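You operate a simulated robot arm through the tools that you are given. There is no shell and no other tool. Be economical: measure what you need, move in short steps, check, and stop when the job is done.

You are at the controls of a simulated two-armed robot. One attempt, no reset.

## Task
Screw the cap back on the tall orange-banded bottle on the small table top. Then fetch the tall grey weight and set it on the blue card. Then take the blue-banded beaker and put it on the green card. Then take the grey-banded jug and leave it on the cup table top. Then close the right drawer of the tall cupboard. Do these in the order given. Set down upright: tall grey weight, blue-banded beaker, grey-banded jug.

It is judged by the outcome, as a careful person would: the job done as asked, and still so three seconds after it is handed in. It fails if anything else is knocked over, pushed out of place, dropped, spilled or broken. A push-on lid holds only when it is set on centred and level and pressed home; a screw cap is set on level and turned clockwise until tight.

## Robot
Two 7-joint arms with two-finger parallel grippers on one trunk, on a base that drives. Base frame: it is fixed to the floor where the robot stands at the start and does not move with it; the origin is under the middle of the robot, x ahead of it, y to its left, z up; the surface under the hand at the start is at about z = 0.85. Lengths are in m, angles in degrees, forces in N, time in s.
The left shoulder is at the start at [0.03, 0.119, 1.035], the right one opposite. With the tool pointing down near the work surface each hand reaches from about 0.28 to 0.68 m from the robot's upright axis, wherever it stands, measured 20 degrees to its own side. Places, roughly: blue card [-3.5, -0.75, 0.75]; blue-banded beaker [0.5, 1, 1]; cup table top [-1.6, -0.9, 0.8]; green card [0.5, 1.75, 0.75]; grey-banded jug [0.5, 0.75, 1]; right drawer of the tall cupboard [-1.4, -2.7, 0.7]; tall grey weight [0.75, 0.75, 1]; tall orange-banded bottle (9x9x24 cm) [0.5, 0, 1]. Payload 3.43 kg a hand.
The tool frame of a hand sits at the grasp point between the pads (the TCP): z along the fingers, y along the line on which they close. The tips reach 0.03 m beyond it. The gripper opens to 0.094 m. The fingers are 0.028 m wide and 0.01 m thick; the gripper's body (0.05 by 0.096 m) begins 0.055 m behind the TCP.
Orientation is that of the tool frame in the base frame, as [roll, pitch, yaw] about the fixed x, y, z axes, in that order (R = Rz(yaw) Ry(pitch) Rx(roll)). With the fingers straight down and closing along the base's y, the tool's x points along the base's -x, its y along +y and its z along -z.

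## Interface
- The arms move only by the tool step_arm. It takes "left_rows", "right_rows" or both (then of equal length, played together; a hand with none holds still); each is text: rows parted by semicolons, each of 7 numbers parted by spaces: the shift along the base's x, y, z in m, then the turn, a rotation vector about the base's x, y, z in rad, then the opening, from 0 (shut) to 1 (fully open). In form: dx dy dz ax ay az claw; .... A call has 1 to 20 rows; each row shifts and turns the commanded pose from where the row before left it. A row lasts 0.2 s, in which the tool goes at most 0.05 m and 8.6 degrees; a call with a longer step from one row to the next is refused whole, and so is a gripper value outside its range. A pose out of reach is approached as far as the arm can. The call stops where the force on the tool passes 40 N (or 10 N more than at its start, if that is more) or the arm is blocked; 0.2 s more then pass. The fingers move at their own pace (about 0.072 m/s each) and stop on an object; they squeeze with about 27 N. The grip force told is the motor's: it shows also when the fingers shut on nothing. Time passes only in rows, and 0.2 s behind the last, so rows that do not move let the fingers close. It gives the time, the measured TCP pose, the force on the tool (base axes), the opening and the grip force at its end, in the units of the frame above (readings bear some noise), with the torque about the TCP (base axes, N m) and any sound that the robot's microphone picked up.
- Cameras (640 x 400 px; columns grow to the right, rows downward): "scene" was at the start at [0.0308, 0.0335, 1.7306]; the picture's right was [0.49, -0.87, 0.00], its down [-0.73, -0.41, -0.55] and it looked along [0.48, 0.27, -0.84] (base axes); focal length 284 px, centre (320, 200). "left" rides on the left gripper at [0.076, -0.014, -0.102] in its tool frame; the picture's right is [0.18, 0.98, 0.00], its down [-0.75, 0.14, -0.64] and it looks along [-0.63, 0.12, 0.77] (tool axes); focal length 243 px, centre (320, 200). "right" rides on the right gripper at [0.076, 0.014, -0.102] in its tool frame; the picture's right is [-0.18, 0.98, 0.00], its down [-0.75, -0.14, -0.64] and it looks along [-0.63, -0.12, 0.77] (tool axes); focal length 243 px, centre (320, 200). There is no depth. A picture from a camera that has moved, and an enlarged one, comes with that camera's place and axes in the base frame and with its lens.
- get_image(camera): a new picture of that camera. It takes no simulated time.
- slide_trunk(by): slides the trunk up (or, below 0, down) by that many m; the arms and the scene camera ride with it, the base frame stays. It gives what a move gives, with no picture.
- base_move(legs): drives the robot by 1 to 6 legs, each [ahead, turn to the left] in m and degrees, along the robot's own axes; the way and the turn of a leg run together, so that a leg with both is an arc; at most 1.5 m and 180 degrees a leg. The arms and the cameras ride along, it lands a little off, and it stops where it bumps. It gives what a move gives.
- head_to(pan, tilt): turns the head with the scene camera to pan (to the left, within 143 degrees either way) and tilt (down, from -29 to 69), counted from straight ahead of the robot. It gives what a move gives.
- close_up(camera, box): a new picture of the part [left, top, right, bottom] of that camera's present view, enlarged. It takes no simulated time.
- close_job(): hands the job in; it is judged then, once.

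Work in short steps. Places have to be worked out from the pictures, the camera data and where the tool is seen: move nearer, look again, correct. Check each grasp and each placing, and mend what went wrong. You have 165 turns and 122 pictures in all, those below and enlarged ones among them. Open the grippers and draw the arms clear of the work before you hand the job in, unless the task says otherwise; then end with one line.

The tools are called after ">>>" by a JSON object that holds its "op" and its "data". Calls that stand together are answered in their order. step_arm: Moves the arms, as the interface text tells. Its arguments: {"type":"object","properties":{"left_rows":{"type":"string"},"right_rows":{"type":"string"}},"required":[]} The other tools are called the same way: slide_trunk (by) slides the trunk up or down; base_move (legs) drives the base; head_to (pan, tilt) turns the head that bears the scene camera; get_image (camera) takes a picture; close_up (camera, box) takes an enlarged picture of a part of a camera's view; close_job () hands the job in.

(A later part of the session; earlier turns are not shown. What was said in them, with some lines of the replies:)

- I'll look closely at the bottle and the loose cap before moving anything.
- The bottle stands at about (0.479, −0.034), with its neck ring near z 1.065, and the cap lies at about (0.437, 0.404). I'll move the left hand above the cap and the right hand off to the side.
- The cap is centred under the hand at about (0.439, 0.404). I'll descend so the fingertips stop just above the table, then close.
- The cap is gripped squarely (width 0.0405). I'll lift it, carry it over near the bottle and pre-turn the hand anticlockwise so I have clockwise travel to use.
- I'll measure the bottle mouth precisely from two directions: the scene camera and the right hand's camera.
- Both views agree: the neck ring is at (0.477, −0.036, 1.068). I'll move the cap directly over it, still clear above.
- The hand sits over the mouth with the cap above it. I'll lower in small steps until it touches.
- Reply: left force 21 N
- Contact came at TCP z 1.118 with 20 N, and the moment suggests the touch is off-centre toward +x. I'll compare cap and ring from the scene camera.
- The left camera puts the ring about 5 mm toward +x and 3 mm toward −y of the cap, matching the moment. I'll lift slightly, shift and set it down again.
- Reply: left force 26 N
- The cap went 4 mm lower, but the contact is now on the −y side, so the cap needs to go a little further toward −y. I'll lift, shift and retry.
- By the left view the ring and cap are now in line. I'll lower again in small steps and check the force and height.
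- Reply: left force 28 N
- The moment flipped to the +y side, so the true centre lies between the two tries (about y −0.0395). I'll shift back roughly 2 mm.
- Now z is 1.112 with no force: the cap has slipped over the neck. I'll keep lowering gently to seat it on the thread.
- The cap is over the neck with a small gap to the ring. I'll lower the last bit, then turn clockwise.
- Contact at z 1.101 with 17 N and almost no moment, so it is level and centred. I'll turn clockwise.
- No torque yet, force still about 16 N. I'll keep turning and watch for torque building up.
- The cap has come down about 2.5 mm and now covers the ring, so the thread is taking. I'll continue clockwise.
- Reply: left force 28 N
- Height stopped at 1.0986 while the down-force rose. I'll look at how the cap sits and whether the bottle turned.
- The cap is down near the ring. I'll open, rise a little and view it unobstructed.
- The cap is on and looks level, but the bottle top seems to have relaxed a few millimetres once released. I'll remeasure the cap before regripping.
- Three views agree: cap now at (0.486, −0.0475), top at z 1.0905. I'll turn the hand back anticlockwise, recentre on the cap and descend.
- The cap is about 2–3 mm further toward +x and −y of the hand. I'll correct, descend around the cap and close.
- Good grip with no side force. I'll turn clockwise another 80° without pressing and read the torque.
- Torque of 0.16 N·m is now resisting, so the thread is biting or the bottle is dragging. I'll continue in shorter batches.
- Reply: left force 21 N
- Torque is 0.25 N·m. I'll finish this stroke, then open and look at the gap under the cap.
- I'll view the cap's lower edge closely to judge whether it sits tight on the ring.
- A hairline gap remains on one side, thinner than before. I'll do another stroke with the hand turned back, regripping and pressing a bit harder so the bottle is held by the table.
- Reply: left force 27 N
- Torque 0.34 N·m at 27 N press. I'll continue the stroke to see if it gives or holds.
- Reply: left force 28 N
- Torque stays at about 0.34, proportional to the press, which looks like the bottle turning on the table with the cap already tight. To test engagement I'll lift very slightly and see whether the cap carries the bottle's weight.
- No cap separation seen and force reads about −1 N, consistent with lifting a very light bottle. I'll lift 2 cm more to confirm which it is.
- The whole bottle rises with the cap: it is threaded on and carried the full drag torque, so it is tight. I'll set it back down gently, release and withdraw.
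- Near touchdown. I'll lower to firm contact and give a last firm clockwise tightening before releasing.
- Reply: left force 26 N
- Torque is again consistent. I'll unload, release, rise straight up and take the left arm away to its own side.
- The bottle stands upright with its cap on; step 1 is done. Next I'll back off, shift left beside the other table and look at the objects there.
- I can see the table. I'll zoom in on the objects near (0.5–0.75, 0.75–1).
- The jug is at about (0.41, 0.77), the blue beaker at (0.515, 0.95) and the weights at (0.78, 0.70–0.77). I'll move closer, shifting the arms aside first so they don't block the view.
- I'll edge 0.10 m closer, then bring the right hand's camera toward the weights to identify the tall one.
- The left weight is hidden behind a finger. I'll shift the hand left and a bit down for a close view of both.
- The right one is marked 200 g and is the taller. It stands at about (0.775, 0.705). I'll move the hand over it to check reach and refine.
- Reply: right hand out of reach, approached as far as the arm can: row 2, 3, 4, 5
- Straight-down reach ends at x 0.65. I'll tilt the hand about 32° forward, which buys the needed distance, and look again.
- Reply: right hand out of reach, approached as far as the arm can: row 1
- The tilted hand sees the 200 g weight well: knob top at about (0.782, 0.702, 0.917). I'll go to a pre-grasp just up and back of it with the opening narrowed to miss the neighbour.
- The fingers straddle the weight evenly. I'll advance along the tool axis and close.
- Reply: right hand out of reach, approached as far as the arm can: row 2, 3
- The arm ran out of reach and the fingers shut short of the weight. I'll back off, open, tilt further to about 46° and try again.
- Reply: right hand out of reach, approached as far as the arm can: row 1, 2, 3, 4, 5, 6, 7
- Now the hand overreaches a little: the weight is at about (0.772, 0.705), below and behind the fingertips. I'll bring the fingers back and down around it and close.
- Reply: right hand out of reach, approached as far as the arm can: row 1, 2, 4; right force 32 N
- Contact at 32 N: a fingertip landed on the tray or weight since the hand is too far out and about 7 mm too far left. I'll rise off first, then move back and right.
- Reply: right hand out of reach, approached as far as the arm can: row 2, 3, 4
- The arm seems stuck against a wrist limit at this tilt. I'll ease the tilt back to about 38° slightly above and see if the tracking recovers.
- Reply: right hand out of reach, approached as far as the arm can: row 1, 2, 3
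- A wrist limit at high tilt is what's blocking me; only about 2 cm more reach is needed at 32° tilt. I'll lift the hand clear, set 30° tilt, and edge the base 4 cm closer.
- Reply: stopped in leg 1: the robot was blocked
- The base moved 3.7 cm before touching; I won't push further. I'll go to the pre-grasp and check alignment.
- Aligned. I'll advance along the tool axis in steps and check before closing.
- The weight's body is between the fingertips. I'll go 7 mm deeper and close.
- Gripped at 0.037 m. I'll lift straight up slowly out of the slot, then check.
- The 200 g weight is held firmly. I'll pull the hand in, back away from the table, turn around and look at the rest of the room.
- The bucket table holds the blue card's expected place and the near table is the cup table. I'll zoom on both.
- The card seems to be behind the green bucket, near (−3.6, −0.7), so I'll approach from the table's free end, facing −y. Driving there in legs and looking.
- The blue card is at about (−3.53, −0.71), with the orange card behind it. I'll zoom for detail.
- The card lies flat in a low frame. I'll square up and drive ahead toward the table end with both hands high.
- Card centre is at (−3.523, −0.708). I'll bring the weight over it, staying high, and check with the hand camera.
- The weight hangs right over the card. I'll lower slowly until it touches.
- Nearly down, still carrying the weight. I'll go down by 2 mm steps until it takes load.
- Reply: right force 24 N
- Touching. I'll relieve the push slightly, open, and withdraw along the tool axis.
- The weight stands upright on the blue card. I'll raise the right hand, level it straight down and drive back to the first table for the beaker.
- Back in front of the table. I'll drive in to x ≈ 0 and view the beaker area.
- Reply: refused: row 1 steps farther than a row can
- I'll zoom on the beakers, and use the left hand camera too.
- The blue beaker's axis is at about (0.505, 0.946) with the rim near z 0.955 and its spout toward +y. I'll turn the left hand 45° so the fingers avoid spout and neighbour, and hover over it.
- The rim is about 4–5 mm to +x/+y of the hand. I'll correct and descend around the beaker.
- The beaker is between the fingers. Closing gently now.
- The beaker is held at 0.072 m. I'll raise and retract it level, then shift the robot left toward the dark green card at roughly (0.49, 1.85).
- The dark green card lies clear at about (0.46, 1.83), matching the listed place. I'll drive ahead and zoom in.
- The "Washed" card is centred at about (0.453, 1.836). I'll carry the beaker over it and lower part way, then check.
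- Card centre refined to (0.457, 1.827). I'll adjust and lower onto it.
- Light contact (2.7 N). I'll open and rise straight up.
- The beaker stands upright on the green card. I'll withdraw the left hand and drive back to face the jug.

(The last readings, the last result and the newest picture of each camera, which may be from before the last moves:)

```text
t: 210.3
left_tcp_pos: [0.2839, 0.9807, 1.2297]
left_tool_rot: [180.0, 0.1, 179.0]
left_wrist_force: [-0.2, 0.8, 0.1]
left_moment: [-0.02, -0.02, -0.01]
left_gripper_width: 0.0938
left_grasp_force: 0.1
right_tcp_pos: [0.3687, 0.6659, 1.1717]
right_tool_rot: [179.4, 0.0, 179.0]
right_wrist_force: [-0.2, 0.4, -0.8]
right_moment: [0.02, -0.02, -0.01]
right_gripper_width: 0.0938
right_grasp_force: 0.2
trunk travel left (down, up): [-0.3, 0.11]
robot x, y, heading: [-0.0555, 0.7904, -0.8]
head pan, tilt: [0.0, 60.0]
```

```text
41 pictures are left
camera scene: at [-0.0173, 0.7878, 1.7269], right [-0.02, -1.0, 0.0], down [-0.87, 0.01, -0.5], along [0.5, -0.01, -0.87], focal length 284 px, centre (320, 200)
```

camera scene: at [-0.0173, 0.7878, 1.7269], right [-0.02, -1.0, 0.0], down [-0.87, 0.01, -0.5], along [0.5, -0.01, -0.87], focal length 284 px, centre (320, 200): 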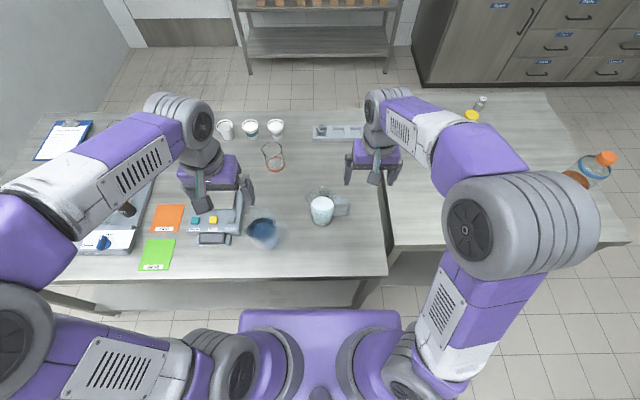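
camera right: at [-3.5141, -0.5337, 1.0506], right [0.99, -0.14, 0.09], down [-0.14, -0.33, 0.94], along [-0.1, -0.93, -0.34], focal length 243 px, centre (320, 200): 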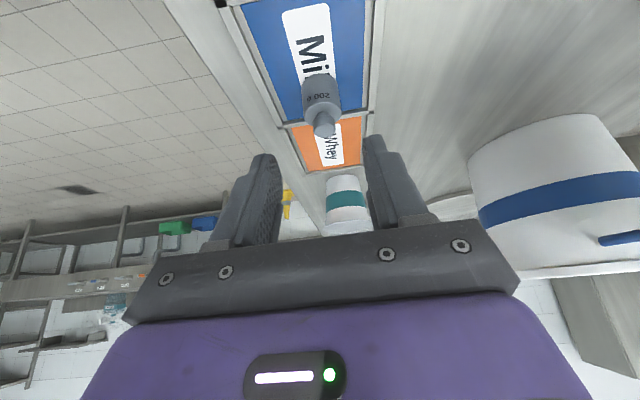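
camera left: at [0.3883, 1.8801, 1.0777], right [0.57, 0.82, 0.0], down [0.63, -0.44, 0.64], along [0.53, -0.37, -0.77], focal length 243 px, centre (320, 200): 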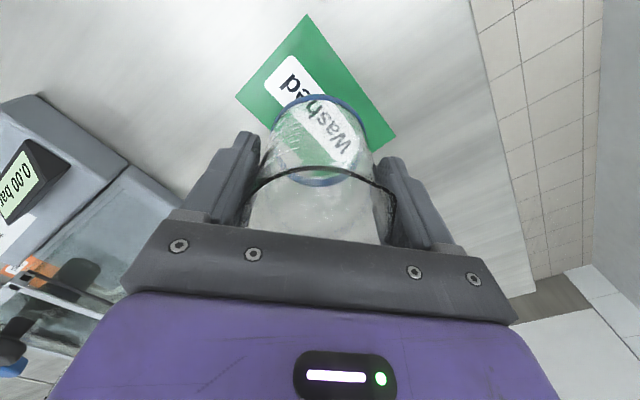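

I'll zoom on the jug from the head and the right hand.

>>> {"op": "close_up", "data": {"camera": "scene", "box": [285, 170, 365, 240]}}

>>> {"op": "get_image", "data": {"camera": "right"}}

```text
5.71 times, centred on (325, 205) of scene
camera zoom: at [-0.0173, 0.7878, 1.7269], right [-0.02, -1.0, 0.0], down [-0.87, 0.01, -0.5], along [0.5, -0.01, -0.87], focal length 1624 px, centre (291, 171)
```

zoom: 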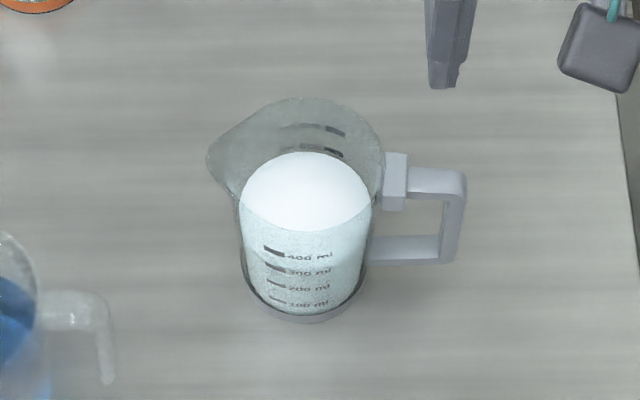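

```text
39 pictures are left
camera right: at [0.2932, 0.6805, 1.2743], right [0.2, 0.98, 0.01], down [0.75, -0.16, 0.64], along [0.63, -0.12, -0.77], focal length 243 px, centre (320, 200)
```

right: 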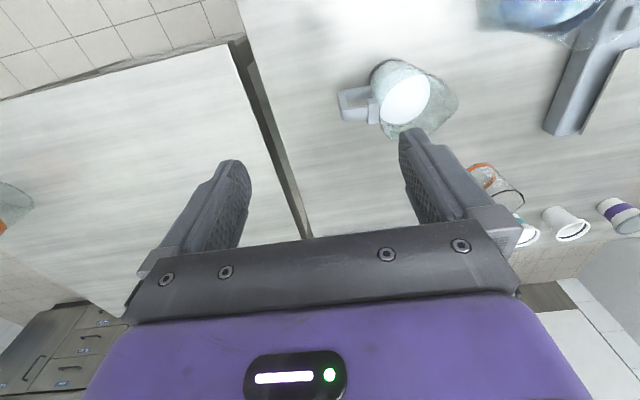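

The jug's axis is about (0.42, 0.774), rim near z 0.97 with diameter about 0.085, handle toward −y. I'll hover the right hand over it, turned 90° so the fingers close along x, clear of handle and spout.

>>> {"op": "step_arm", "data": {"right_rows": "0.0043 0.009 -0.0083 0 0 0.131 1;0.0043 0.009 -0.0083 0 0 0.131 1;0.0043 0.009 -0.0083 0 0 0.131 1;0.0043 0.009 -0.0083 0 0 0.131 1;0.0043 0.009 -0.0083 0 0 0.131 1;0.0043 0.009 -0.0083 0 0 0.131 1;0.0043 0.009 -0.0083 0 0 0.131 1;0.0043 0.009 -0.0083 0 0 0.131 1;0.0043 0.009 -0.0083 0 0 0.131 1;0.0043 0.009 -0.0083 0 0 0.131 1;0.0043 0.009 -0.0083 0 0 0.131 1;0.0043 0.009 -0.0083 0 0 0.131 1;0 0 0 0 0 0 1"}}

>>> {"op": "get_image", "data": {"camera": "right"}}

```text
t: 213.1
left_tcp_pos: [0.2854, 0.9812, 1.2286]
left_tool_rot: [180.0, 0.2, 179.0]
left_wrist_force: [0.4, 0.4, -0.5]
left_moment: [-0.01, 0.01, 0.01]
left_gripper_width: 0.0939
left_grasp_force: 0.1
right_tcp_pos: [0.4219, 0.7718, 1.0706]
right_tool_rot: [179.4, 0.0, -90.7]
right_wrist_force: [-0.4, -0.5, 0.0]
right_moment: [-0.01, 0.0, -0.04]
right_gripper_width: 0.0938
right_grasp_force: 0.1
trunk travel left (down, up): [-0.3, 0.11]
robot x, y, heading: [-0.0523, 0.7908, -0.9]
head pan, tilt: [0.0, 60.0]
```

```text
38 pictures are left
camera right: at [0.4074, 0.698, 1.1744], right [-0.98, 0.2, 0.01], down [0.16, 0.75, 0.64], along [0.12, 0.63, -0.77], focal length 243 px, centre (320, 200)
```

right: 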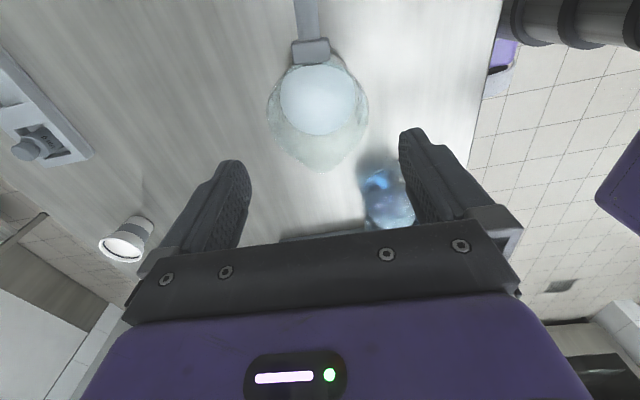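

The rim is centred between the fingers with about 5 mm to spare on each side. I'll descend slowly around it.

>>> {"op": "step_arm", "data": {"right_rows": "0.001 -0.003 -0.04 0 0 0 1;0 0 -0.03 0 0 0 1;0 0 -0.025 0 0 0 1;0 0 -0.025 0 0 0 1;0 0 -0.018 0 0 0 1;0 0 0 0 0 0 1"}}

>>> {"op": "get_image", "data": {"camera": "right"}}

```text
t: 214.5
left_tcp_pos: [0.2851, 0.9809, 1.2303]
left_tool_rot: [179.9, 0.1, 179.0]
left_wrist_force: [-0.4, 0.2, -0.3]
left_moment: [0.0, 0.03, -0.01]
left_gripper_width: 0.0938
left_grasp_force: 0.1
right_tcp_pos: [0.4229, 0.7709, 0.9324]
right_tool_rot: [179.5, 0.1, -91.0]
right_wrist_force: [0.3, 0.3, 0.7]
right_moment: [0.0, 0.02, -0.01]
right_gripper_width: 0.0943
right_grasp_force: 0.1
trunk travel left (down, up): [-0.3, 0.11]
robot x, y, heading: [-0.0522, 0.7878, -0.7]
head pan, tilt: [0.0, 60.0]
```

```text
37 pictures are left
camera right: at [0.4076, 0.6953, 1.036], right [-0.98, 0.2, 0.01], down [0.16, 0.75, 0.64], along [0.12, 0.63, -0.77], focal length 243 px, centre (320, 200)
```

right: 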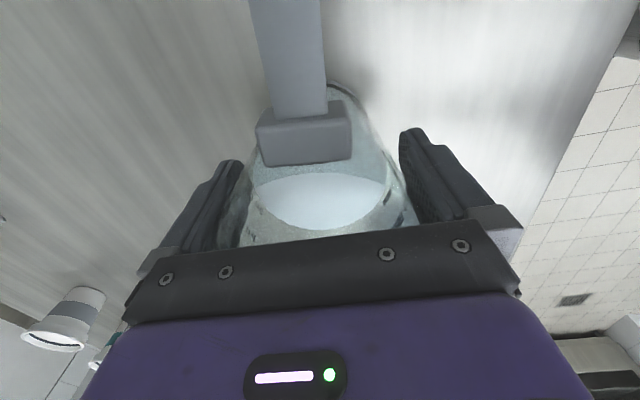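

No contact, jug between the fingers. Closing, then a small test lift.

>>> {"op": "step_arm", "data": {"right_rows": "0 0 0 0 0 0 0.8;0 0 0 0 0 0 0.5;0 0 0 0 0 0 0;0 0 0 0 0 0 0;0 0 0 0 0 0 0"}}

>>> {"op": "step_arm", "data": {"right_rows": "0 0 0.005 0 0 0 0;0 0 0.01 0 0 0 0;0 0 0.015 0 0 0 0;0 0 0 0 0 0 0"}}

>>> {"op": "get_image", "data": {"camera": "right"}}

>>> {"op": "close_up", "data": {"camera": "scene", "box": [285, 170, 365, 240]}}

```text
t: 215.7
left_tcp_pos: [0.2847, 0.9811, 1.2302]
left_tool_rot: [-180.0, 0.1, 179.1]
left_wrist_force: [0.7, 0.9, 1.2]
left_moment: [0.02, 0.0, -0.02]
left_gripper_width: 0.0942
left_grasp_force: 0.1
right_tcp_pos: [0.4223, 0.7706, 0.9326]
right_tool_rot: [179.3, 0.0, -90.9]
right_wrist_force: [-0.2, -0.4, 0.4]
right_moment: [0.01, -0.03, -0.01]
right_gripper_width: 0.0879
right_grasp_force: 27.0
trunk travel left (down, up): [-0.3, 0.11]
robot x, y, heading: [-0.0503, 0.791, -0.7]
head pan, tilt: [0.0, 60.0]
```

```text
t: 216.7
left_tcp_pos: [0.2865, 0.981, 1.2299]
left_tool_rot: [-180.0, 0.0, 178.9]
left_wrist_force: [0.3, 0.1, 0.2]
left_moment: [-0.02, -0.02, 0.0]
left_gripper_width: 0.0937
left_grasp_force: 0.2
right_tcp_pos: [0.4222, 0.7701, 0.9635]
right_tool_rot: [179.3, -0.1, -90.9]
right_wrist_force: [-0.3, -0.6, -3.8]
right_moment: [-0.05, 0.01, -0.03]
right_gripper_width: 0.0879
right_grasp_force: 26.9
trunk travel left (down, up): [-0.3, 0.11]
robot x, y, heading: [-0.0488, 0.7893, -1.1]
head pan, tilt: [0.0, 60.0]
```

```text
36 pictures are left
camera right: at [0.4078, 0.6955, 1.0664], right [-0.98, 0.2, 0.01], down [0.16, 0.75, 0.64], along [0.12, 0.63, -0.77], focal length 243 px, centre (320, 200)
```

right: 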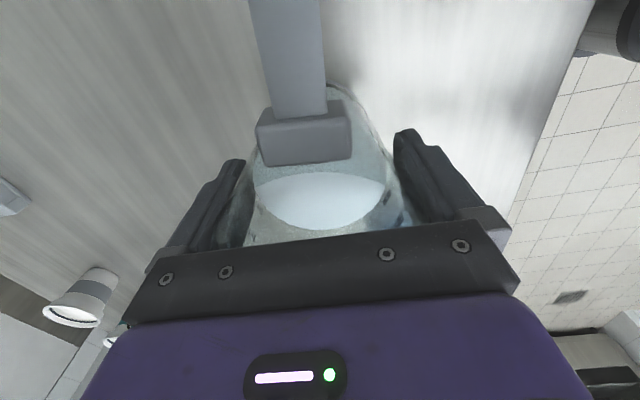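

```text
5.71 times, centred on (325, 205) of scene
camera zoom: at [-0.0163, 0.7878, 1.7268], right [-0.02, -1.0, 0.0], down [-0.87, 0.01, -0.5], along [0.5, -0.01, -0.87], focal length 1624 px, centre (291, 171)
```

zoom: 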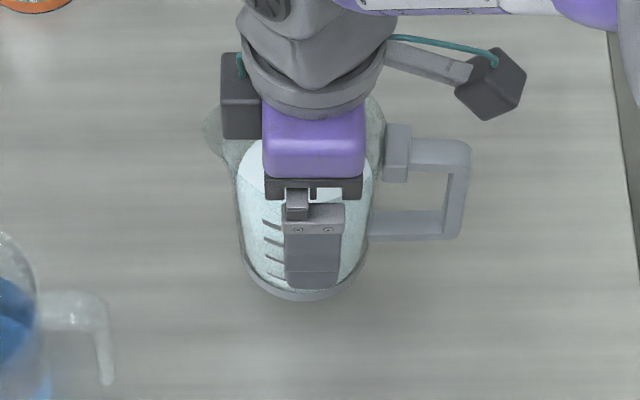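

Jug held level, about 4 N. I'll raise and retract it, then back off and drive toward the cup table, approaching its free end facing −y.

>>> {"op": "step_arm", "data": {"right_rows": "0 0 0.03 0 0 0 0;0 0 0.04 0 0 0 0;0 0 0.04 0 0 0 0;-0.02 -0.02 0.03 0 0 0 0;-0.025 -0.03 0 0 0 0 0;-0.02 -0.03 0 0 0 0 0"}}

>>> {"op": "base_move", "data": {"legs": [[-0.4, 0], [0, 180], [1.2, 0], [0, 90], [0.25, 0]]}}

>>> {"op": "head_to", "data": {"pan": 0, "tilt": 42}}

>>> {"op": "get_image", "data": {"camera": "scene"}}

```text
t: 218.1
left_tcp_pos: [0.2843, 0.9804, 1.2314]
left_tool_rot: [-179.9, 0.1, 179.1]
left_wrist_force: [0.0, 0.2, 0.0]
left_moment: [0.02, -0.02, 0.0]
left_gripper_width: 0.0937
left_grasp_force: 0.0
right_tcp_pos: [0.358, 0.6891, 1.104]
right_tool_rot: [179.4, 0.0, -90.9]
right_wrist_force: [0.9, 0.0, -3.9]
right_moment: [0.02, -0.04, 0.0]
right_gripper_width: 0.0879
right_grasp_force: 26.5
trunk travel left (down, up): [-0.3, 0.11]
robot x, y, heading: [-0.051, 0.7908, -1.1]
head pan, tilt: [0.0, 60.0]
```

```text
t: 238.8
left_tcp_pos: [-1.4853, 0.2467, 1.2312]
left_tool_rot: [-180.0, 0.1, 87.6]
left_wrist_force: [0.7, -0.5, -0.4]
left_moment: [-0.01, 0.0, 0.04]
left_gripper_width: 0.094
left_grasp_force: 0.0
right_tcp_pos: [-1.7762, 0.1815, 1.1039]
right_tool_rot: [179.3, 0.0, 177.8]
right_wrist_force: [-0.1, 0.1, -2.9]
right_moment: [0.03, -0.03, 0.04]
right_gripper_width: 0.0875
right_grasp_force: 27.4
trunk travel left (down, up): [-0.3, 0.11]
robot x, y, heading: [-1.6715, 0.5921, -92.0]
head pan, tilt: [0.0, 60.0]
```

```text
t: 239.6
left_tcp_pos: [-1.4845, 0.2502, 1.2305]
left_tool_rot: [179.9, 0.1, 87.6]
left_wrist_force: [0.6, -0.7, 0.1]
left_moment: [0.02, 0.0, 0.01]
left_gripper_width: 0.0938
left_grasp_force: 0.0
right_tcp_pos: [-1.7764, 0.183, 1.1041]
right_tool_rot: [179.4, 0.0, 177.8]
right_wrist_force: [-0.8, 0.3, -3.1]
right_moment: [0.01, -0.01, -0.01]
right_gripper_width: 0.0877
right_grasp_force: 26.6
trunk travel left (down, up): [-0.3, 0.11]
robot x, y, heading: [-1.6668, 0.591, -92.5]
head pan, tilt: [0.0, 42.0]
```

```text
34 pictures are left
camera scene: at [-1.6712, 0.5374, 1.7506], right [-1.0, 0.04, 0.0], down [0.03, 0.67, -0.74], along [-0.03, -0.74, -0.67], focal length 284 px, centre (320, 200)
```

scene: 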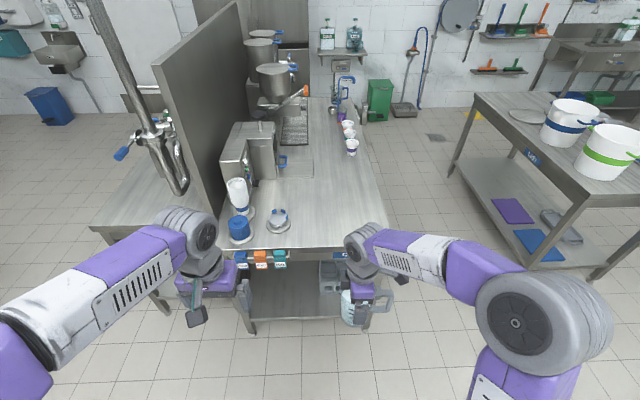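

The cup table's right part is free. I'll set the jug at about (−1.80, −0.42), so I drive in about 0.46 m.

>>> {"op": "base_move", "data": {"legs": [[0, 2.5], [0.46, 0]]}}

>>> {"op": "head_to", "data": {"pan": -8, "tilt": 58}}

>>> {"op": "get_image", "data": {"camera": "scene"}}

```text
t: 242.8
left_tcp_pos: [-1.4688, -0.2016, 1.2312]
left_tool_rot: [-180.0, 0.2, 90.2]
left_wrist_force: [-0.1, -0.3, 0.0]
left_moment: [0.03, -0.01, -0.04]
left_gripper_width: 0.0942
left_grasp_force: 0.0
right_tcp_pos: [-1.7579, -0.2798, 1.1044]
right_tool_rot: [179.4, 0.0, -179.6]
right_wrist_force: [0.5, -0.8, -3.4]
right_moment: [0.05, 0.03, -0.03]
right_gripper_width: 0.0876
right_grasp_force: 27.0
trunk travel left (down, up): [-0.3, 0.11]
robot x, y, heading: [-1.6658, 0.1327, -89.7]
head pan, tilt: [0.0, 42.0]
```

```text
t: 243.6
left_tcp_pos: [-1.4669, -0.202, 1.2304]
left_tool_rot: [-179.9, 0.1, 90.3]
left_wrist_force: [-0.1, -0.3, -0.1]
left_moment: [0.0, 0.01, 0.0]
left_gripper_width: 0.0937
left_grasp_force: 0.1
right_tcp_pos: [-1.7574, -0.2799, 1.1047]
right_tool_rot: [179.4, 0.0, -179.6]
right_wrist_force: [-0.5, 0.2, -3.3]
right_moment: [0.02, 0.02, 0.03]
right_gripper_width: 0.0872
right_grasp_force: 27.0
trunk travel left (down, up): [-0.3, 0.11]
robot x, y, heading: [-1.668, 0.1349, -90.0]
head pan, tilt: [-8.0, 58.0]
```

```text
33 pictures are left
camera scene: at [-1.6762, 0.094, 1.7293], right [-0.99, 0.13, 0.0], down [0.11, 0.84, -0.53], along [-0.07, -0.53, -0.85], focal length 284 px, centre (320, 200)
```

scene: 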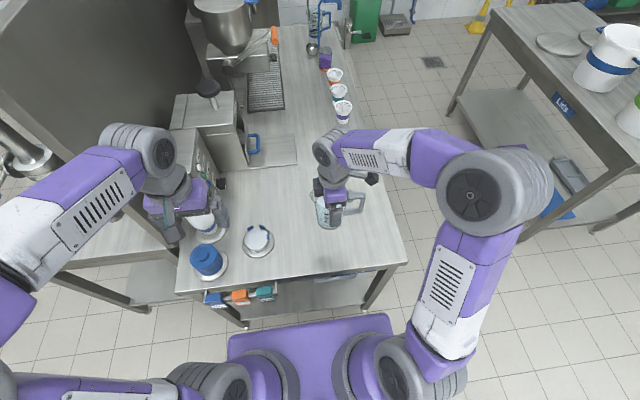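

The spot is clear. I'll move the jug over it and lower most of the way.

>>> {"op": "step_arm", "data": {"right_rows": "-0.008 -0.035 -0.02 0 0 0 0;-0.008 -0.035 -0.03 0 0 0 0;-0.008 -0.035 -0.03 0 0 0 0;-0.008 -0.035 -0.03 0 0 0 0;0 0 -0.03 0 0 0 0;0 0 0 0 0 0 0"}}

>>> {"op": "close_up", "data": {"camera": "scene", "box": [250, 130, 410, 270]}}

```text
t: 245.0
left_tcp_pos: [-1.4686, -0.2006, 1.2314]
left_tool_rot: [-180.0, 0.0, 90.2]
left_wrist_force: [-0.3, -0.3, 0.1]
left_moment: [0.01, -0.03, -0.02]
left_gripper_width: 0.0938
left_grasp_force: 0.0
right_tcp_pos: [-1.7888, -0.4206, 0.9623]
right_tool_rot: [179.2, 0.0, -179.7]
right_wrist_force: [0.5, -0.1, -4.1]
right_moment: [-0.02, 0.0, 0.05]
right_gripper_width: 0.0873
right_grasp_force: 26.6
trunk travel left (down, up): [-0.3, 0.11]
robot x, y, heading: [-1.6665, 0.1374, -90.0]
head pan, tilt: [-8.0, 58.0]
```

```text
2.86 times, centred on (330, 200) of scene
camera zoom: at [-1.6763, 0.0935, 1.7292], right [-0.99, 0.13, 0.0], down [0.11, 0.84, -0.53], along [-0.07, -0.52, -0.85], focal length 812 px, centre (291, 200)
```

zoom: 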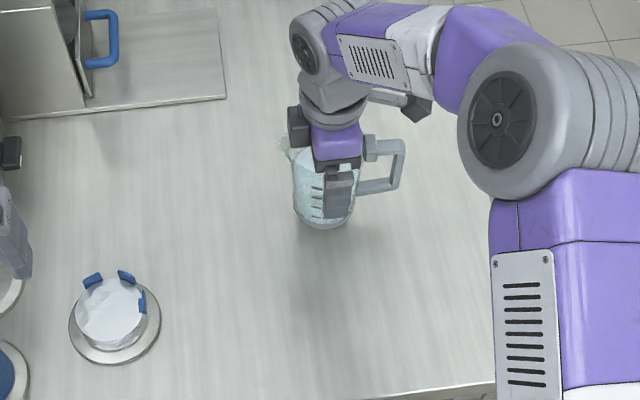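

Clear all around. I'll lower in small steps to touchdown.

>>> {"op": "step_arm", "data": {"right_rows": "0 0 -0.015 0 0 0 0;0 0 -0.008 0 0 0 0;0 0 -0.003 0 0 0 0;0 0 -0.002 0 0 0 0;0 0 -0.002 0 0 0 0;0 0 0 0 0 0 0"}}

```text
t: 246.4
left_tcp_pos: [-1.4689, -0.2013, 1.2304]
left_tool_rot: [180.0, 0.1, 90.1]
left_wrist_force: [0.1, -0.3, 0.3]
left_moment: [-0.01, -0.01, -0.01]
left_gripper_width: 0.0944
left_grasp_force: 0.1
right_tcp_pos: [-1.7897, -0.4194, 0.9352]
right_tool_rot: [179.3, 0.0, -179.7]
right_wrist_force: [-0.9, -1.1, -4.5]
right_moment: [0.02, -0.05, 0.02]
right_gripper_width: 0.0874
right_grasp_force: 26.9
trunk travel left (down, up): [-0.3, 0.11]
robot x, y, heading: [-1.6612, 0.1294, -90.0]
head pan, tilt: [-8.0, 58.0]
```

Not yet touching. Continuing down by 2 mm steps.

>>> {"op": "step_arm", "data": {"right_rows": "0 0 -0.002 0 0 0 0;0 0 -0.002 0 0 0 0;0 0 0 0 0 0 0"}}

```text
t: 247.2
left_tcp_pos: [-1.4675, -0.2004, 1.232]
left_tool_rot: [-179.9, 0.2, 90.2]
left_wrist_force: [0.1, -0.2, -0.4]
left_moment: [0.03, 0.01, -0.03]
left_gripper_width: 0.0939
left_grasp_force: 0.0
right_tcp_pos: [-1.7879, -0.4191, 0.9318]
right_tool_rot: [179.6, 0.0, -179.7]
right_wrist_force: [0.4, 0.5, 15.1]
right_moment: [0.15, 0.34, -0.1]
right_gripper_width: 0.0872
right_grasp_force: 26.6
trunk travel left (down, up): [-0.3, 0.11]
robot x, y, heading: [-1.664, 0.1354, -89.7]
head pan, tilt: [-8.0, 58.0]
```

Down with 15 N. I'll relieve the pressure, open, let it settle and lift straight off.

>>> {"op": "step_arm", "data": {"right_rows": "0 0 0.002 0 0 0 0;0 0 0 0 0 0 0.97;0 0 0 0 0 0 1;0 0 0 0 0 0 1;0 0 0.02 0 0 0 1;0 0 0.03 0 0 0 1;0 0 0.04 0 0 0 1;0 0 0.045 0 0 0 1;0 0 0.045 0 0 0 1"}}

>>> {"op": "close_up", "data": {"camera": "scene", "box": [250, 130, 410, 270]}}

```text
t: 249.2
left_tcp_pos: [-1.4664, -0.2, 1.2314]
left_tool_rot: [-179.9, 0.2, 90.2]
left_wrist_force: [0.6, -0.2, -0.5]
left_moment: [0.02, 0.01, -0.01]
left_gripper_width: 0.0941
left_grasp_force: 0.0
right_tcp_pos: [-1.7882, -0.4186, 1.1141]
right_tool_rot: [179.4, 0.0, -179.6]
right_wrist_force: [-0.4, 0.0, 0.0]
right_moment: [-0.02, -0.01, -0.02]
right_gripper_width: 0.0938
right_grasp_force: 0.1
trunk travel left (down, up): [-0.3, 0.11]
robot x, y, heading: [-1.6666, 0.1323, -89.8]
head pan, tilt: [-8.0, 58.0]
```

```text
2.86 times, centred on (330, 200) of scene
camera zoom: at [-1.676, 0.0948, 1.7293], right [-0.99, 0.13, 0.0], down [0.11, 0.84, -0.53], along [-0.07, -0.53, -0.85], focal length 812 px, centre (291, 200)
```

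zoom: 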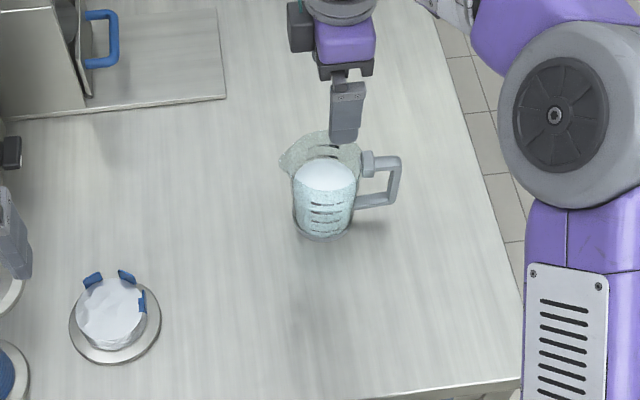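

The jug stands upright on the cup table top. Now for the drawer: I'll tuck the right hand, drive into the corridor at x ≈ −2.5 and look toward the tall cupboard.

>>> {"op": "step_arm", "data": {"right_rows": "0 0.03 0.03 0 0 -0.131 1;0 0.04 0.03 0 0 -0.131 1;0.01 0.04 0 0 0 -0.131 1;0.01 0.03 0 0 0 -0.131 1;0.01 0.02 0 0 0 -0.131 1;0 0 0 0 0 -0.131 1;0 0 0 0 0 -0.131 1;0 0 0 0 0 -0.131 0.5;0 0 0 0 0 -0.131 0.3;0 0 0 0 0 -0.131 0;0 0 0 0 0 -0.131 0;0 0 0 0 0 -0.131 0"}}

>>> {"op": "base_move", "data": {"legs": [[-0.4, 0], [0, -90], [0.83, 0], [0, 90]]}}

>>> {"op": "head_to", "data": {"pan": 20, "tilt": 20}}

>>> {"op": "get_image", "data": {"camera": "scene"}}

```text
t: 251.8
left_tcp_pos: [-1.4673, -0.201, 1.2304]
left_tool_rot: [-179.9, 0.1, 90.2]
left_wrist_force: [0.3, 0.5, 0.1]
left_moment: [0.0, -0.03, 0.0]
left_gripper_width: 0.0942
left_grasp_force: 0.0
right_tcp_pos: [-1.7582, -0.2603, 1.171]
right_tool_rot: [179.4, 0.1, 90.0]
right_wrist_force: [-1.0, 0.8, 0.3]
right_moment: [-0.01, -0.01, 0.01]
right_gripper_width: 0.0
right_grasp_force: 27.1
trunk travel left (down, up): [-0.3, 0.11]
robot x, y, heading: [-1.6691, 0.1343, -89.5]
head pan, tilt: [-8.0, 58.0]
```

```text
t: 265.9
left_tcp_pos: [-2.2966, 0.1944, 1.2314]
left_tool_rot: [-179.9, 0.0, 89.6]
left_wrist_force: [-0.6, -0.9, 0.2]
left_moment: [-0.04, 0.0, 0.0]
left_gripper_width: 0.0938
left_grasp_force: 0.1
right_tcp_pos: [-2.5877, 0.1365, 1.1722]
right_tool_rot: [179.5, 0.0, 89.5]
right_wrist_force: [0.3, 0.5, 0.2]
right_moment: [0.02, -0.02, 0.0]
right_gripper_width: 0.0001
right_grasp_force: 26.7
trunk travel left (down, up): [-0.3, 0.11]
robot x, y, heading: [-2.4931, 0.5255, -90.1]
head pan, tilt: [-8.0, 58.0]
```

```text
t: 266.9
left_tcp_pos: [-2.2957, 0.1925, 1.2302]
left_tool_rot: [-180.0, 0.2, 89.5]
left_wrist_force: [0.8, -0.2, -0.2]
left_moment: [0.0, 0.02, 0.01]
left_gripper_width: 0.0941
left_grasp_force: 0.0
right_tcp_pos: [-2.5877, 0.1382, 1.1717]
right_tool_rot: [179.4, 0.1, 89.6]
right_wrist_force: [0.1, -0.4, -0.5]
right_moment: [-0.03, -0.01, -0.04]
right_gripper_width: 0.0
right_grasp_force: 26.6
trunk travel left (down, up): [-0.3, 0.11]
robot x, y, heading: [-2.492, 0.5275, -90.2]
head pan, tilt: [20.0, 20.0]
```

```text
30 pictures are left
camera scene: at [-2.4603, 0.4707, 1.7849], right [-0.94, -0.34, 0.0], down [-0.12, 0.32, -0.94], along [0.32, -0.88, -0.34], focal length 284 px, centre (320, 200)
```

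scene: 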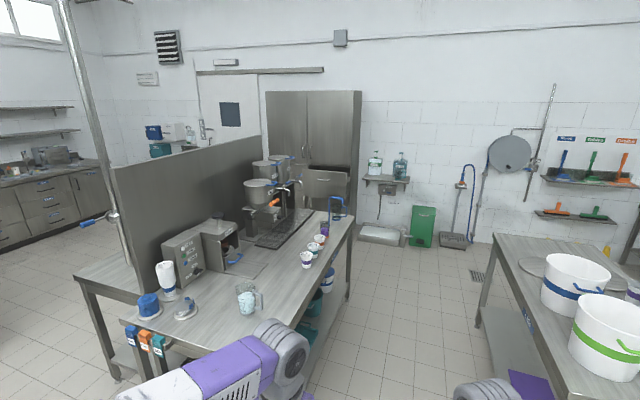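

The tall cupboard is at the far wall facing +y, with its right drawer pulled out. Zooming in.

>>> {"op": "close_up", "data": {"camera": "scene", "box": [250, 80, 410, 260]}}

```text
2.22 times, centred on (330, 170) of scene
camera zoom: at [-2.4603, 0.4707, 1.7849], right [-0.94, -0.34, 0.0], down [-0.12, 0.32, -0.94], along [0.32, -0.88, -0.34], focal length 631 px, centre (298, 267)
```

zoom: 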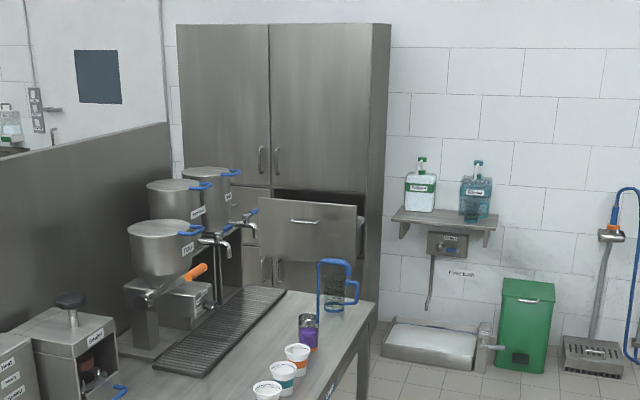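

The drawer front is at about (−1.37, −2.7), roughly 0.3 m open, in the gap beyond the cup table end (y ≈ −1.69). I'll drive down the corridor first and check pose.

>>> {"op": "base_move", "data": {"legs": [[1.3, 0]]}}

```text
t: 273.5
left_tcp_pos: [-2.307, -1.1062, 1.2311]
left_tool_rot: [-179.9, 0.1, 89.4]
left_wrist_force: [-0.3, -0.1, -0.7]
left_moment: [0.01, 0.0, -0.04]
left_gripper_width: 0.0938
left_grasp_force: 0.1
right_tcp_pos: [-2.6, -1.1603, 1.1729]
right_tool_rot: [179.4, 0.0, 89.5]
right_wrist_force: [-0.1, -0.2, 0.8]
right_moment: [-0.01, -0.02, 0.0]
right_gripper_width: 0.0001
right_grasp_force: 27.3
trunk travel left (down, up): [-0.3, 0.11]
robot x, y, heading: [-2.5002, -0.7682, -90.5]
head pan, tilt: [20.0, 20.0]
```

On track at x −2.50. I'll continue to y ≈ −2.2, turn and look along the gap before entering it.

>>> {"op": "base_move", "data": {"legs": [[1.43, 0.5], [0, 90]]}}

>>> {"op": "head_to", "data": {"pan": 0, "tilt": 35}}

>>> {"op": "get_image", "data": {"camera": "scene"}}

```text
t: 284.4
left_tcp_pos: [-2.1677, -2.0026, 1.2308]
left_tool_rot: [-179.9, 0.1, -179.3]
left_wrist_force: [0.1, 0.7, -0.2]
left_moment: [-0.01, -0.04, 0.0]
left_gripper_width: 0.094
left_grasp_force: 0.1
right_tcp_pos: [-2.1064, -2.293, 1.1722]
right_tool_rot: [179.4, 0.1, -179.3]
right_wrist_force: [0.8, -0.1, 0.7]
right_moment: [-0.02, -0.01, 0.01]
right_gripper_width: 0.0001
right_grasp_force: 27.0
trunk travel left (down, up): [-0.3, 0.11]
robot x, y, heading: [-2.5, -2.2049, 0.8]
head pan, tilt: [20.0, 20.0]
```

```text
t: 285.3
left_tcp_pos: [-2.1673, -2.0032, 1.2308]
left_tool_rot: [-179.8, 0.1, -179.3]
left_wrist_force: [-0.5, 0.4, -0.5]
left_moment: [-0.01, -0.01, 0.0]
left_gripper_width: 0.094
left_grasp_force: 0.0
right_tcp_pos: [-2.1055, -2.2944, 1.1718]
right_tool_rot: [179.5, 0.0, -179.4]
right_wrist_force: [-0.6, -0.3, 1.0]
right_moment: [0.0, 0.02, -0.01]
right_gripper_width: 0.0003
right_grasp_force: 27.2
trunk travel left (down, up): [-0.3, 0.11]
robot x, y, heading: [-2.5002, -2.2057, 0.7]
head pan, tilt: [0.0, 35.0]
```

```text
28 pictures are left
camera scene: at [-2.4417, -2.2044, 1.7612], right [0.01, -1.0, 0.0], down [-0.57, -0.01, -0.82], along [0.82, 0.01, -0.57], focal length 284 px, centre (320, 200)
```

scene: 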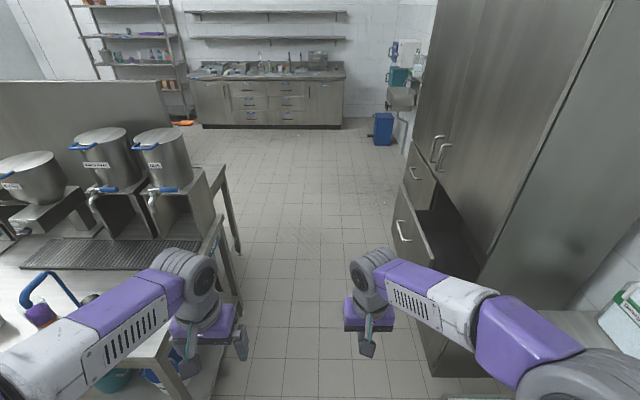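

The way is clear if I stay a bit right. I'll drive to about (−1.68, −2.27) and turn to face the cupboard, pushing later with the left hand, which lies in line with the drawer centre (x ≈ −1.39).

>>> {"op": "base_move", "data": {"legs": [[0, -5], [0.82, 0], [0, -86]]}}

>>> {"op": "head_to", "data": {"pan": 20, "tilt": 55}}

>>> {"op": "get_image", "data": {"camera": "scene"}}

```text
t: 293.8
left_tcp_pos: [-1.4781, -2.599, 1.231]
left_tool_rot: [-179.8, 0.1, 89.8]
left_wrist_force: [0.6, 0.5, -0.5]
left_moment: [-0.03, 0.03, -0.03]
left_gripper_width: 0.0938
left_grasp_force: 0.0
right_tcp_pos: [-1.7696, -2.6562, 1.1718]
right_tool_rot: [179.4, 0.0, 89.8]
right_wrist_force: [-0.3, 0.6, -0.4]
right_moment: [0.01, -0.03, 0.01]
right_gripper_width: 0.0003
right_grasp_force: 26.8
trunk travel left (down, up): [-0.3, 0.11]
robot x, y, heading: [-1.6719, -2.263, -89.8]
head pan, tilt: [0.0, 35.0]
```

```text
t: 294.7
left_tcp_pos: [-1.4765, -2.5986, 1.2303]
left_tool_rot: [-179.9, 0.1, 89.8]
left_wrist_force: [0.0, 0.2, -0.1]
left_moment: [0.02, 0.02, 0.02]
left_gripper_width: 0.0939
left_grasp_force: 0.0
right_tcp_pos: [-1.7693, -2.6562, 1.1734]
right_tool_rot: [179.5, 0.0, 89.9]
right_wrist_force: [0.7, -0.5, -0.2]
right_moment: [0.03, -0.02, 0.0]
right_gripper_width: 0.0
right_grasp_force: 27.0
trunk travel left (down, up): [-0.3, 0.11]
robot x, y, heading: [-1.674, -2.2662, -90.2]
head pan, tilt: [20.0, 55.0]
```

```text
27 pictures are left
camera scene: at [-1.6496, -2.3027, 1.733], right [-0.94, -0.34, 0.0], down [-0.28, 0.77, -0.57], along [0.19, -0.54, -0.82], focal length 284 px, centre (320, 200)
```

scene: 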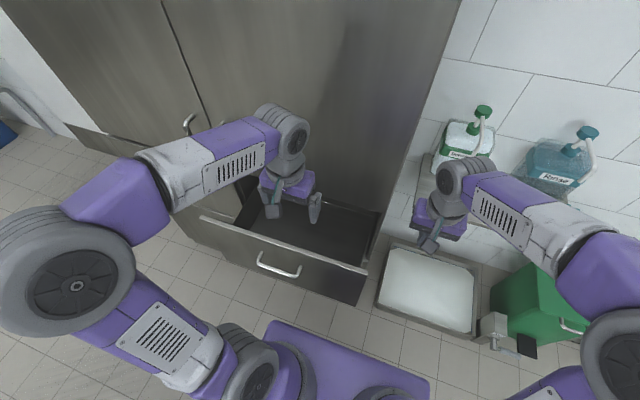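

Handle at about (−1.38, −2.6, 0.78), front panel at y ≈ −2.635 with its top near z 0.92. I'll bring the closed left hand down in front of the panel just above the handle.

>>> {"op": "step_arm", "data": {"left_rows": "0.035 0.03 0 0 0 0 0;0.035 0.03 0 0 0 0 0;0.02 0.01 -0.03 0 0 0 0;0 0 -0.045 0 0 0 0;0 0 -0.045 0 0 0 0;0 0 -0.045 0 0 0 0;0 0 -0.045 0 0 0 0;0 0 -0.045 0 0 0 0;0 0 -0.045 0 0 0 0;0 0 -0.045 0 0 0 0;0 0 -0.03 0 0 0 0;0 0 0 0 0 0 0"}}

>>> {"op": "get_image", "data": {"camera": "scene"}}

```text
t: 297.3
left_tcp_pos: [-1.3873, -2.5306, 0.855]
left_tool_rot: [180.0, 0.1, 89.9]
left_wrist_force: [0.0, -0.6, -0.1]
left_moment: [0.0, 0.03, 0.02]
left_gripper_width: 0.0
left_grasp_force: 26.8
right_tcp_pos: [-1.7689, -2.6559, 1.1731]
right_tool_rot: [179.4, 0.0, 89.8]
right_wrist_force: [-0.5, 0.5, 1.0]
right_moment: [-0.01, 0.0, 0.01]
right_gripper_width: 0.0
right_grasp_force: 26.3
trunk travel left (down, up): [-0.3, 0.11]
robot x, y, heading: [-1.6735, -2.265, -90.3]
head pan, tilt: [20.0, 55.0]
```

```text
26 pictures are left
camera scene: at [-1.65, -2.3023, 1.733], right [-0.94, -0.34, 0.0], down [-0.28, 0.77, -0.57], along [0.2, -0.54, -0.82], focal length 284 px, centre (320, 200)
```

scene: 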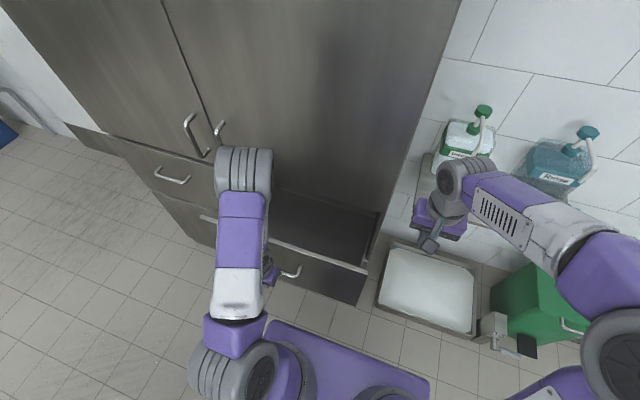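

The wrist would meet the doors above before the drawer is shut, so I'll tilt the hand 35° forward so the fingertips lead, then begin the push.

>>> {"op": "step_arm", "data": {"left_rows": "0 -0.006 0 -0.12 0 0 0;0 -0.006 0 -0.12 0 0 0;0 -0.006 0 -0.12 0 0 0;0 -0.006 0 -0.12 0 0 0;0 -0.006 0 -0.12 0 0 0;0 0 0 0 0 0 0"}}

>>> {"op": "step_arm", "data": {"left_rows": "0 -0.02 0 0 0 0 0;0 -0.02 0 0 0 0 0;0 -0.02 0 0 0 0 0;0 -0.02 0 0 0 0 0;0 -0.02 0 0 0 0 0"}}

>>> {"op": "get_image", "data": {"camera": "scene"}}

```text
t: 298.7
left_tcp_pos: [-1.3863, -2.5606, 0.8543]
left_tool_rot: [179.9, 34.5, 89.7]
left_wrist_force: [0.8, 1.8, -0.5]
left_moment: [-0.07, 0.02, -0.02]
left_gripper_width: 0.0
left_grasp_force: 26.8
right_tcp_pos: [-1.7691, -2.6571, 1.1722]
right_tool_rot: [179.4, 0.0, 89.9]
right_wrist_force: [-0.2, 0.0, -0.1]
right_moment: [-0.03, -0.02, -0.01]
right_gripper_width: 0.0
right_grasp_force: 26.9
trunk travel left (down, up): [-0.3, 0.11]
robot x, y, heading: [-1.6739, -2.2635, -90.2]
head pan, tilt: [20.0, 55.0]
```

```text
t: 299.9
left_tcp_pos: [-1.3867, -2.66, 0.857]
left_tool_rot: [179.9, 34.6, 89.7]
left_wrist_force: [0.0, 0.2, -0.1]
left_moment: [-0.02, -0.02, 0.03]
left_gripper_width: 0.0
left_grasp_force: 27.3
right_tcp_pos: [-1.7676, -2.6572, 1.172]
right_tool_rot: [179.4, 0.0, 89.8]
right_wrist_force: [-0.3, -0.1, 0.3]
right_moment: [-0.01, 0.02, -0.03]
right_gripper_width: 0.0
right_grasp_force: 27.2
trunk travel left (down, up): [-0.3, 0.11]
robot x, y, heading: [-1.6719, -2.2647, -90.1]
head pan, tilt: [20.0, 55.0]
```

```text
25 pictures are left
camera scene: at [-1.6496, -2.3031, 1.733], right [-0.94, -0.34, 0.0], down [-0.28, 0.77, -0.57], along [0.2, -0.54, -0.82], focal length 284 px, centre (320, 200)
```

scene: 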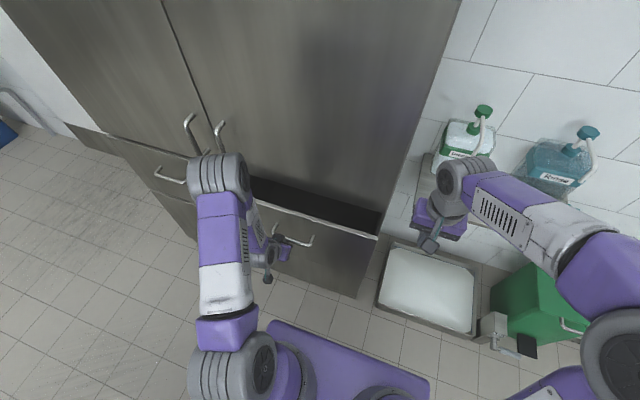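

The drawer slides easily and is more than half shut. I'll keep pushing in small steps until it stops.

>>> {"op": "step_arm", "data": {"left_rows": "0 -0.018 0 0 0 0 0;0 -0.018 0 0 0 0 0;0 -0.018 0 0 0 0 0;0 -0.018 0 0 0 0 0;0 -0.015 0 0 0 0 0"}}

>>> {"op": "get_image", "data": {"camera": "scene"}}

```text
t: 301.1
left_tcp_pos: [-1.3874, -2.7454, 0.8561]
left_tool_rot: [180.0, 34.5, 89.8]
left_wrist_force: [-0.2, 1.6, -1.4]
left_moment: [0.05, 0.02, 0.04]
left_gripper_width: 0.0
left_grasp_force: 26.6
right_tcp_pos: [-1.7685, -2.6561, 1.172]
right_tool_rot: [179.3, 0.0, 89.8]
right_wrist_force: [0.7, -0.4, -0.4]
right_moment: [0.03, 0.0, -0.04]
right_gripper_width: 0.0003
right_grasp_force: 27.2
trunk travel left (down, up): [-0.3, 0.11]
robot x, y, heading: [-1.6776, -2.2658, -89.9]
head pan, tilt: [20.0, 55.0]
```

```text
24 pictures are left
camera scene: at [-1.6495, -2.3026, 1.7329], right [-0.94, -0.34, 0.0], down [-0.28, 0.77, -0.57], along [0.2, -0.54, -0.82], focal length 284 px, centre (320, 200)
```

scene: 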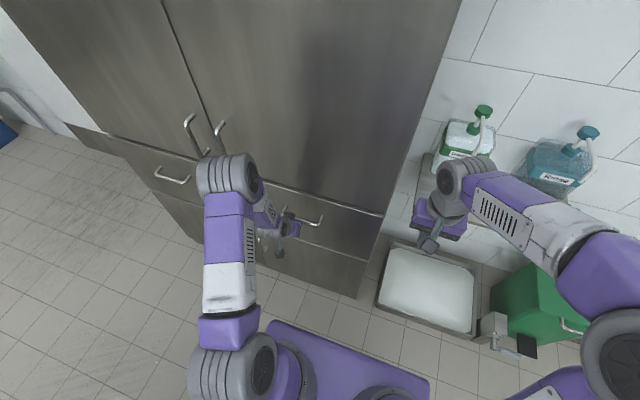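

Almost flush now. I'll press on a little until the force shows it has stopped.

>>> {"op": "step_arm", "data": {"left_rows": "0 -0.008 0 0 0 0 0;0 -0.006 0 0 0 0 0;0 -0.005 0 0 0 0 0;0 -0.004 0 0 0 0 0;0 0 0 0 0 0 0"}}

>>> {"op": "close_up", "data": {"camera": "scene", "box": [110, 120, 410, 310]}}

```text
t: 301.7
left_tcp_pos: [-1.3852, -2.75, 0.849]
left_tool_rot: [-179.9, 32.7, 90.0]
left_wrist_force: [-0.4, 8.3, 0.1]
left_moment: [-0.07, 0.01, -0.13]
left_gripper_width: 0.0001
left_grasp_force: 27.1
right_tcp_pos: [-1.7689, -2.6569, 1.1717]
right_tool_rot: [179.4, -0.1, 89.9]
right_wrist_force: [-0.5, -1.1, -0.1]
right_moment: [0.05, 0.0, 0.01]
right_gripper_width: 0.0
right_grasp_force: 26.9
trunk travel left (down, up): [-0.3, 0.11]
robot x, y, heading: [-1.6722, -2.2624, -90.1]
head pan, tilt: [20.0, 55.0]
stopped in row 3 (left hand): the force on the tool passed its limit at 43 N (the readings are from after the stop); the commanded pose is now the measured one
```

```text
2.11 times, centred on (260, 215) of scene
camera zoom: at [-1.6498, -2.3026, 1.733], right [-0.94, -0.34, 0.0], down [-0.28, 0.77, -0.57], along [0.2, -0.54, -0.82], focal length 598 px, centre (446, 168)
```

zoom: 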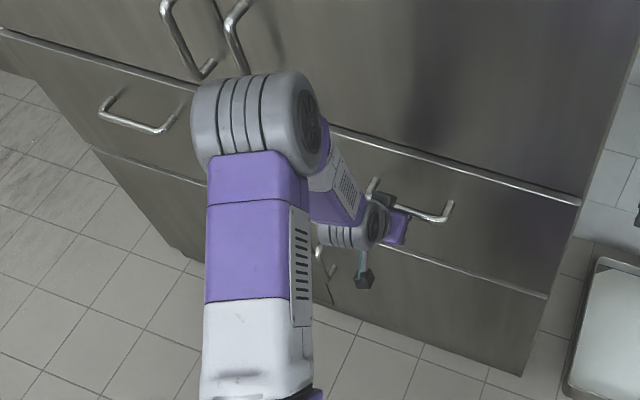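

The push met a hard stop (43 N) and the right drawer's top edge lines up with the left one's. I'll withdraw the hand and verify.

>>> {"op": "step_arm", "data": {"left_rows": "0 0.02 0 0 0 0 0;0 0.03 0 0 0 0 0;0 0.03 0.02 0 0 0 0;0 0.03 0.03 0.12 0 0 0;0 0.02 0.04 0.12 0 0 0;0 0.01 0.045 0.12 0 0 0;0 0 0.045 0.12 0 0 0;0 0 0.045 0.1 0 0 0;0 0 0.045 0 0 0 0;0 0 0.045 0 0 0 0"}}

>>> {"op": "base_move", "data": {"legs": [[-0.12, 0]]}}

>>> {"op": "get_image", "data": {"camera": "scene"}}

```text
t: 303.9
left_tcp_pos: [-1.3865, -2.611, 1.1656]
left_tool_rot: [-180.0, -0.1, 90.2]
left_wrist_force: [0.2, -0.3, -0.2]
left_moment: [0.0, -0.02, 0.03]
left_gripper_width: 0.0001
left_grasp_force: 27.1
right_tcp_pos: [-1.7694, -2.6549, 1.1732]
right_tool_rot: [179.3, -0.1, 89.9]
right_wrist_force: [0.1, -0.4, -0.2]
right_moment: [0.0, 0.01, 0.01]
right_gripper_width: 0.0
right_grasp_force: 27.1
trunk travel left (down, up): [-0.3, 0.11]
robot x, y, heading: [-1.6743, -2.2626, -90.1]
head pan, tilt: [20.0, 55.0]
```

```text
t: 305.2
left_tcp_pos: [-1.3864, -2.4941, 1.1645]
left_tool_rot: [-179.9, -0.1, 90.0]
left_wrist_force: [-0.5, -0.2, 0.0]
left_moment: [-0.01, 0.0, 0.02]
left_gripper_width: 0.0001
left_grasp_force: 27.0
right_tcp_pos: [-1.7681, -2.5377, 1.171]
right_tool_rot: [179.5, 0.1, 89.9]
right_wrist_force: [-0.3, 0.3, -0.4]
right_moment: [-0.03, -0.01, 0.02]
right_gripper_width: 0.0001
right_grasp_force: 26.9
trunk travel left (down, up): [-0.3, 0.11]
robot x, y, heading: [-1.67, -2.1454, -90.3]
head pan, tilt: [20.0, 55.0]
```

```text
22 pictures are left
camera scene: at [-1.6494, -2.1843, 1.7329], right [-0.94, -0.34, 0.0], down [-0.28, 0.77, -0.57], along [0.2, -0.54, -0.82], focal length 284 px, centre (320, 200)
```

scene: 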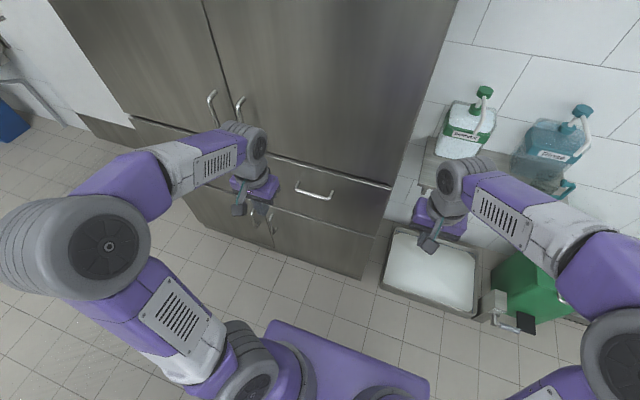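

The drawer is fully closed and flush. I'll open both grippers, with the arms clear of everything.

>>> {"op": "step_arm", "data": {"left_rows": "0 0 0 0 0 0 1;0 0 0 0 0 0 1;0 0 0 0 0 0 1;0 0 0 0 0 0 1", "right_rows": "0 0 0 0 0 0 1;0 0 0 0 0 0 1;0 0 0 0 0 0 1;0 0 0 0 0 0 1"}}

>>> {"op": "close_up", "data": {"camera": "scene", "box": [110, 100, 410, 290]}}

```text
t: 306.2
left_tcp_pos: [-1.3868, -2.4944, 1.1647]
left_tool_rot: [-179.9, -0.1, 90.0]
left_wrist_force: [0.1, -1.1, 0.4]
left_moment: [-0.04, -0.01, 0.02]
left_gripper_width: 0.094
left_grasp_force: 0.1
right_tcp_pos: [-1.7684, -2.5383, 1.1716]
right_tool_rot: [179.4, 0.0, 89.8]
right_wrist_force: [0.2, 0.1, 0.8]
right_moment: [-0.05, 0.0, -0.01]
right_gripper_width: 0.0941
right_grasp_force: 0.1
trunk travel left (down, up): [-0.3, 0.11]
robot x, y, heading: [-1.6738, -2.1458, -90.0]
head pan, tilt: [20.0, 55.0]
```

```text
2.11 times, centred on (260, 195) of scene
camera zoom: at [-1.6494, -2.1843, 1.7329], right [-0.94, -0.34, 0.0], down [-0.28, 0.77, -0.57], along [0.2, -0.54, -0.82], focal length 598 px, centre (446, 210)
```

zoom: 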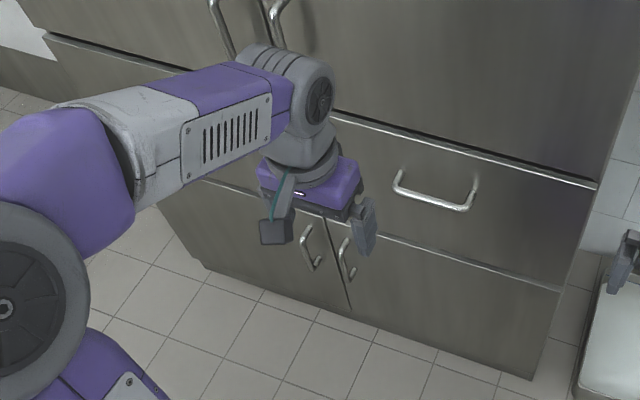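

All five tasks are done and the hands are open and clear, so I'm handing the job in.

>>> {"op": "close_job", "data": {}}

```text
The job is handed in.
```

I did all five steps in order and handed the job in. The cap is screwed on the orange-banded bottle, and it held when I lifted the bottle by it. The 200 g weight stands upright on the blue card, the blue-banded beaker on the dark green "Washed" card, and the grey-banded jug on the cup table top. The right cupboard drawer is closed flush.
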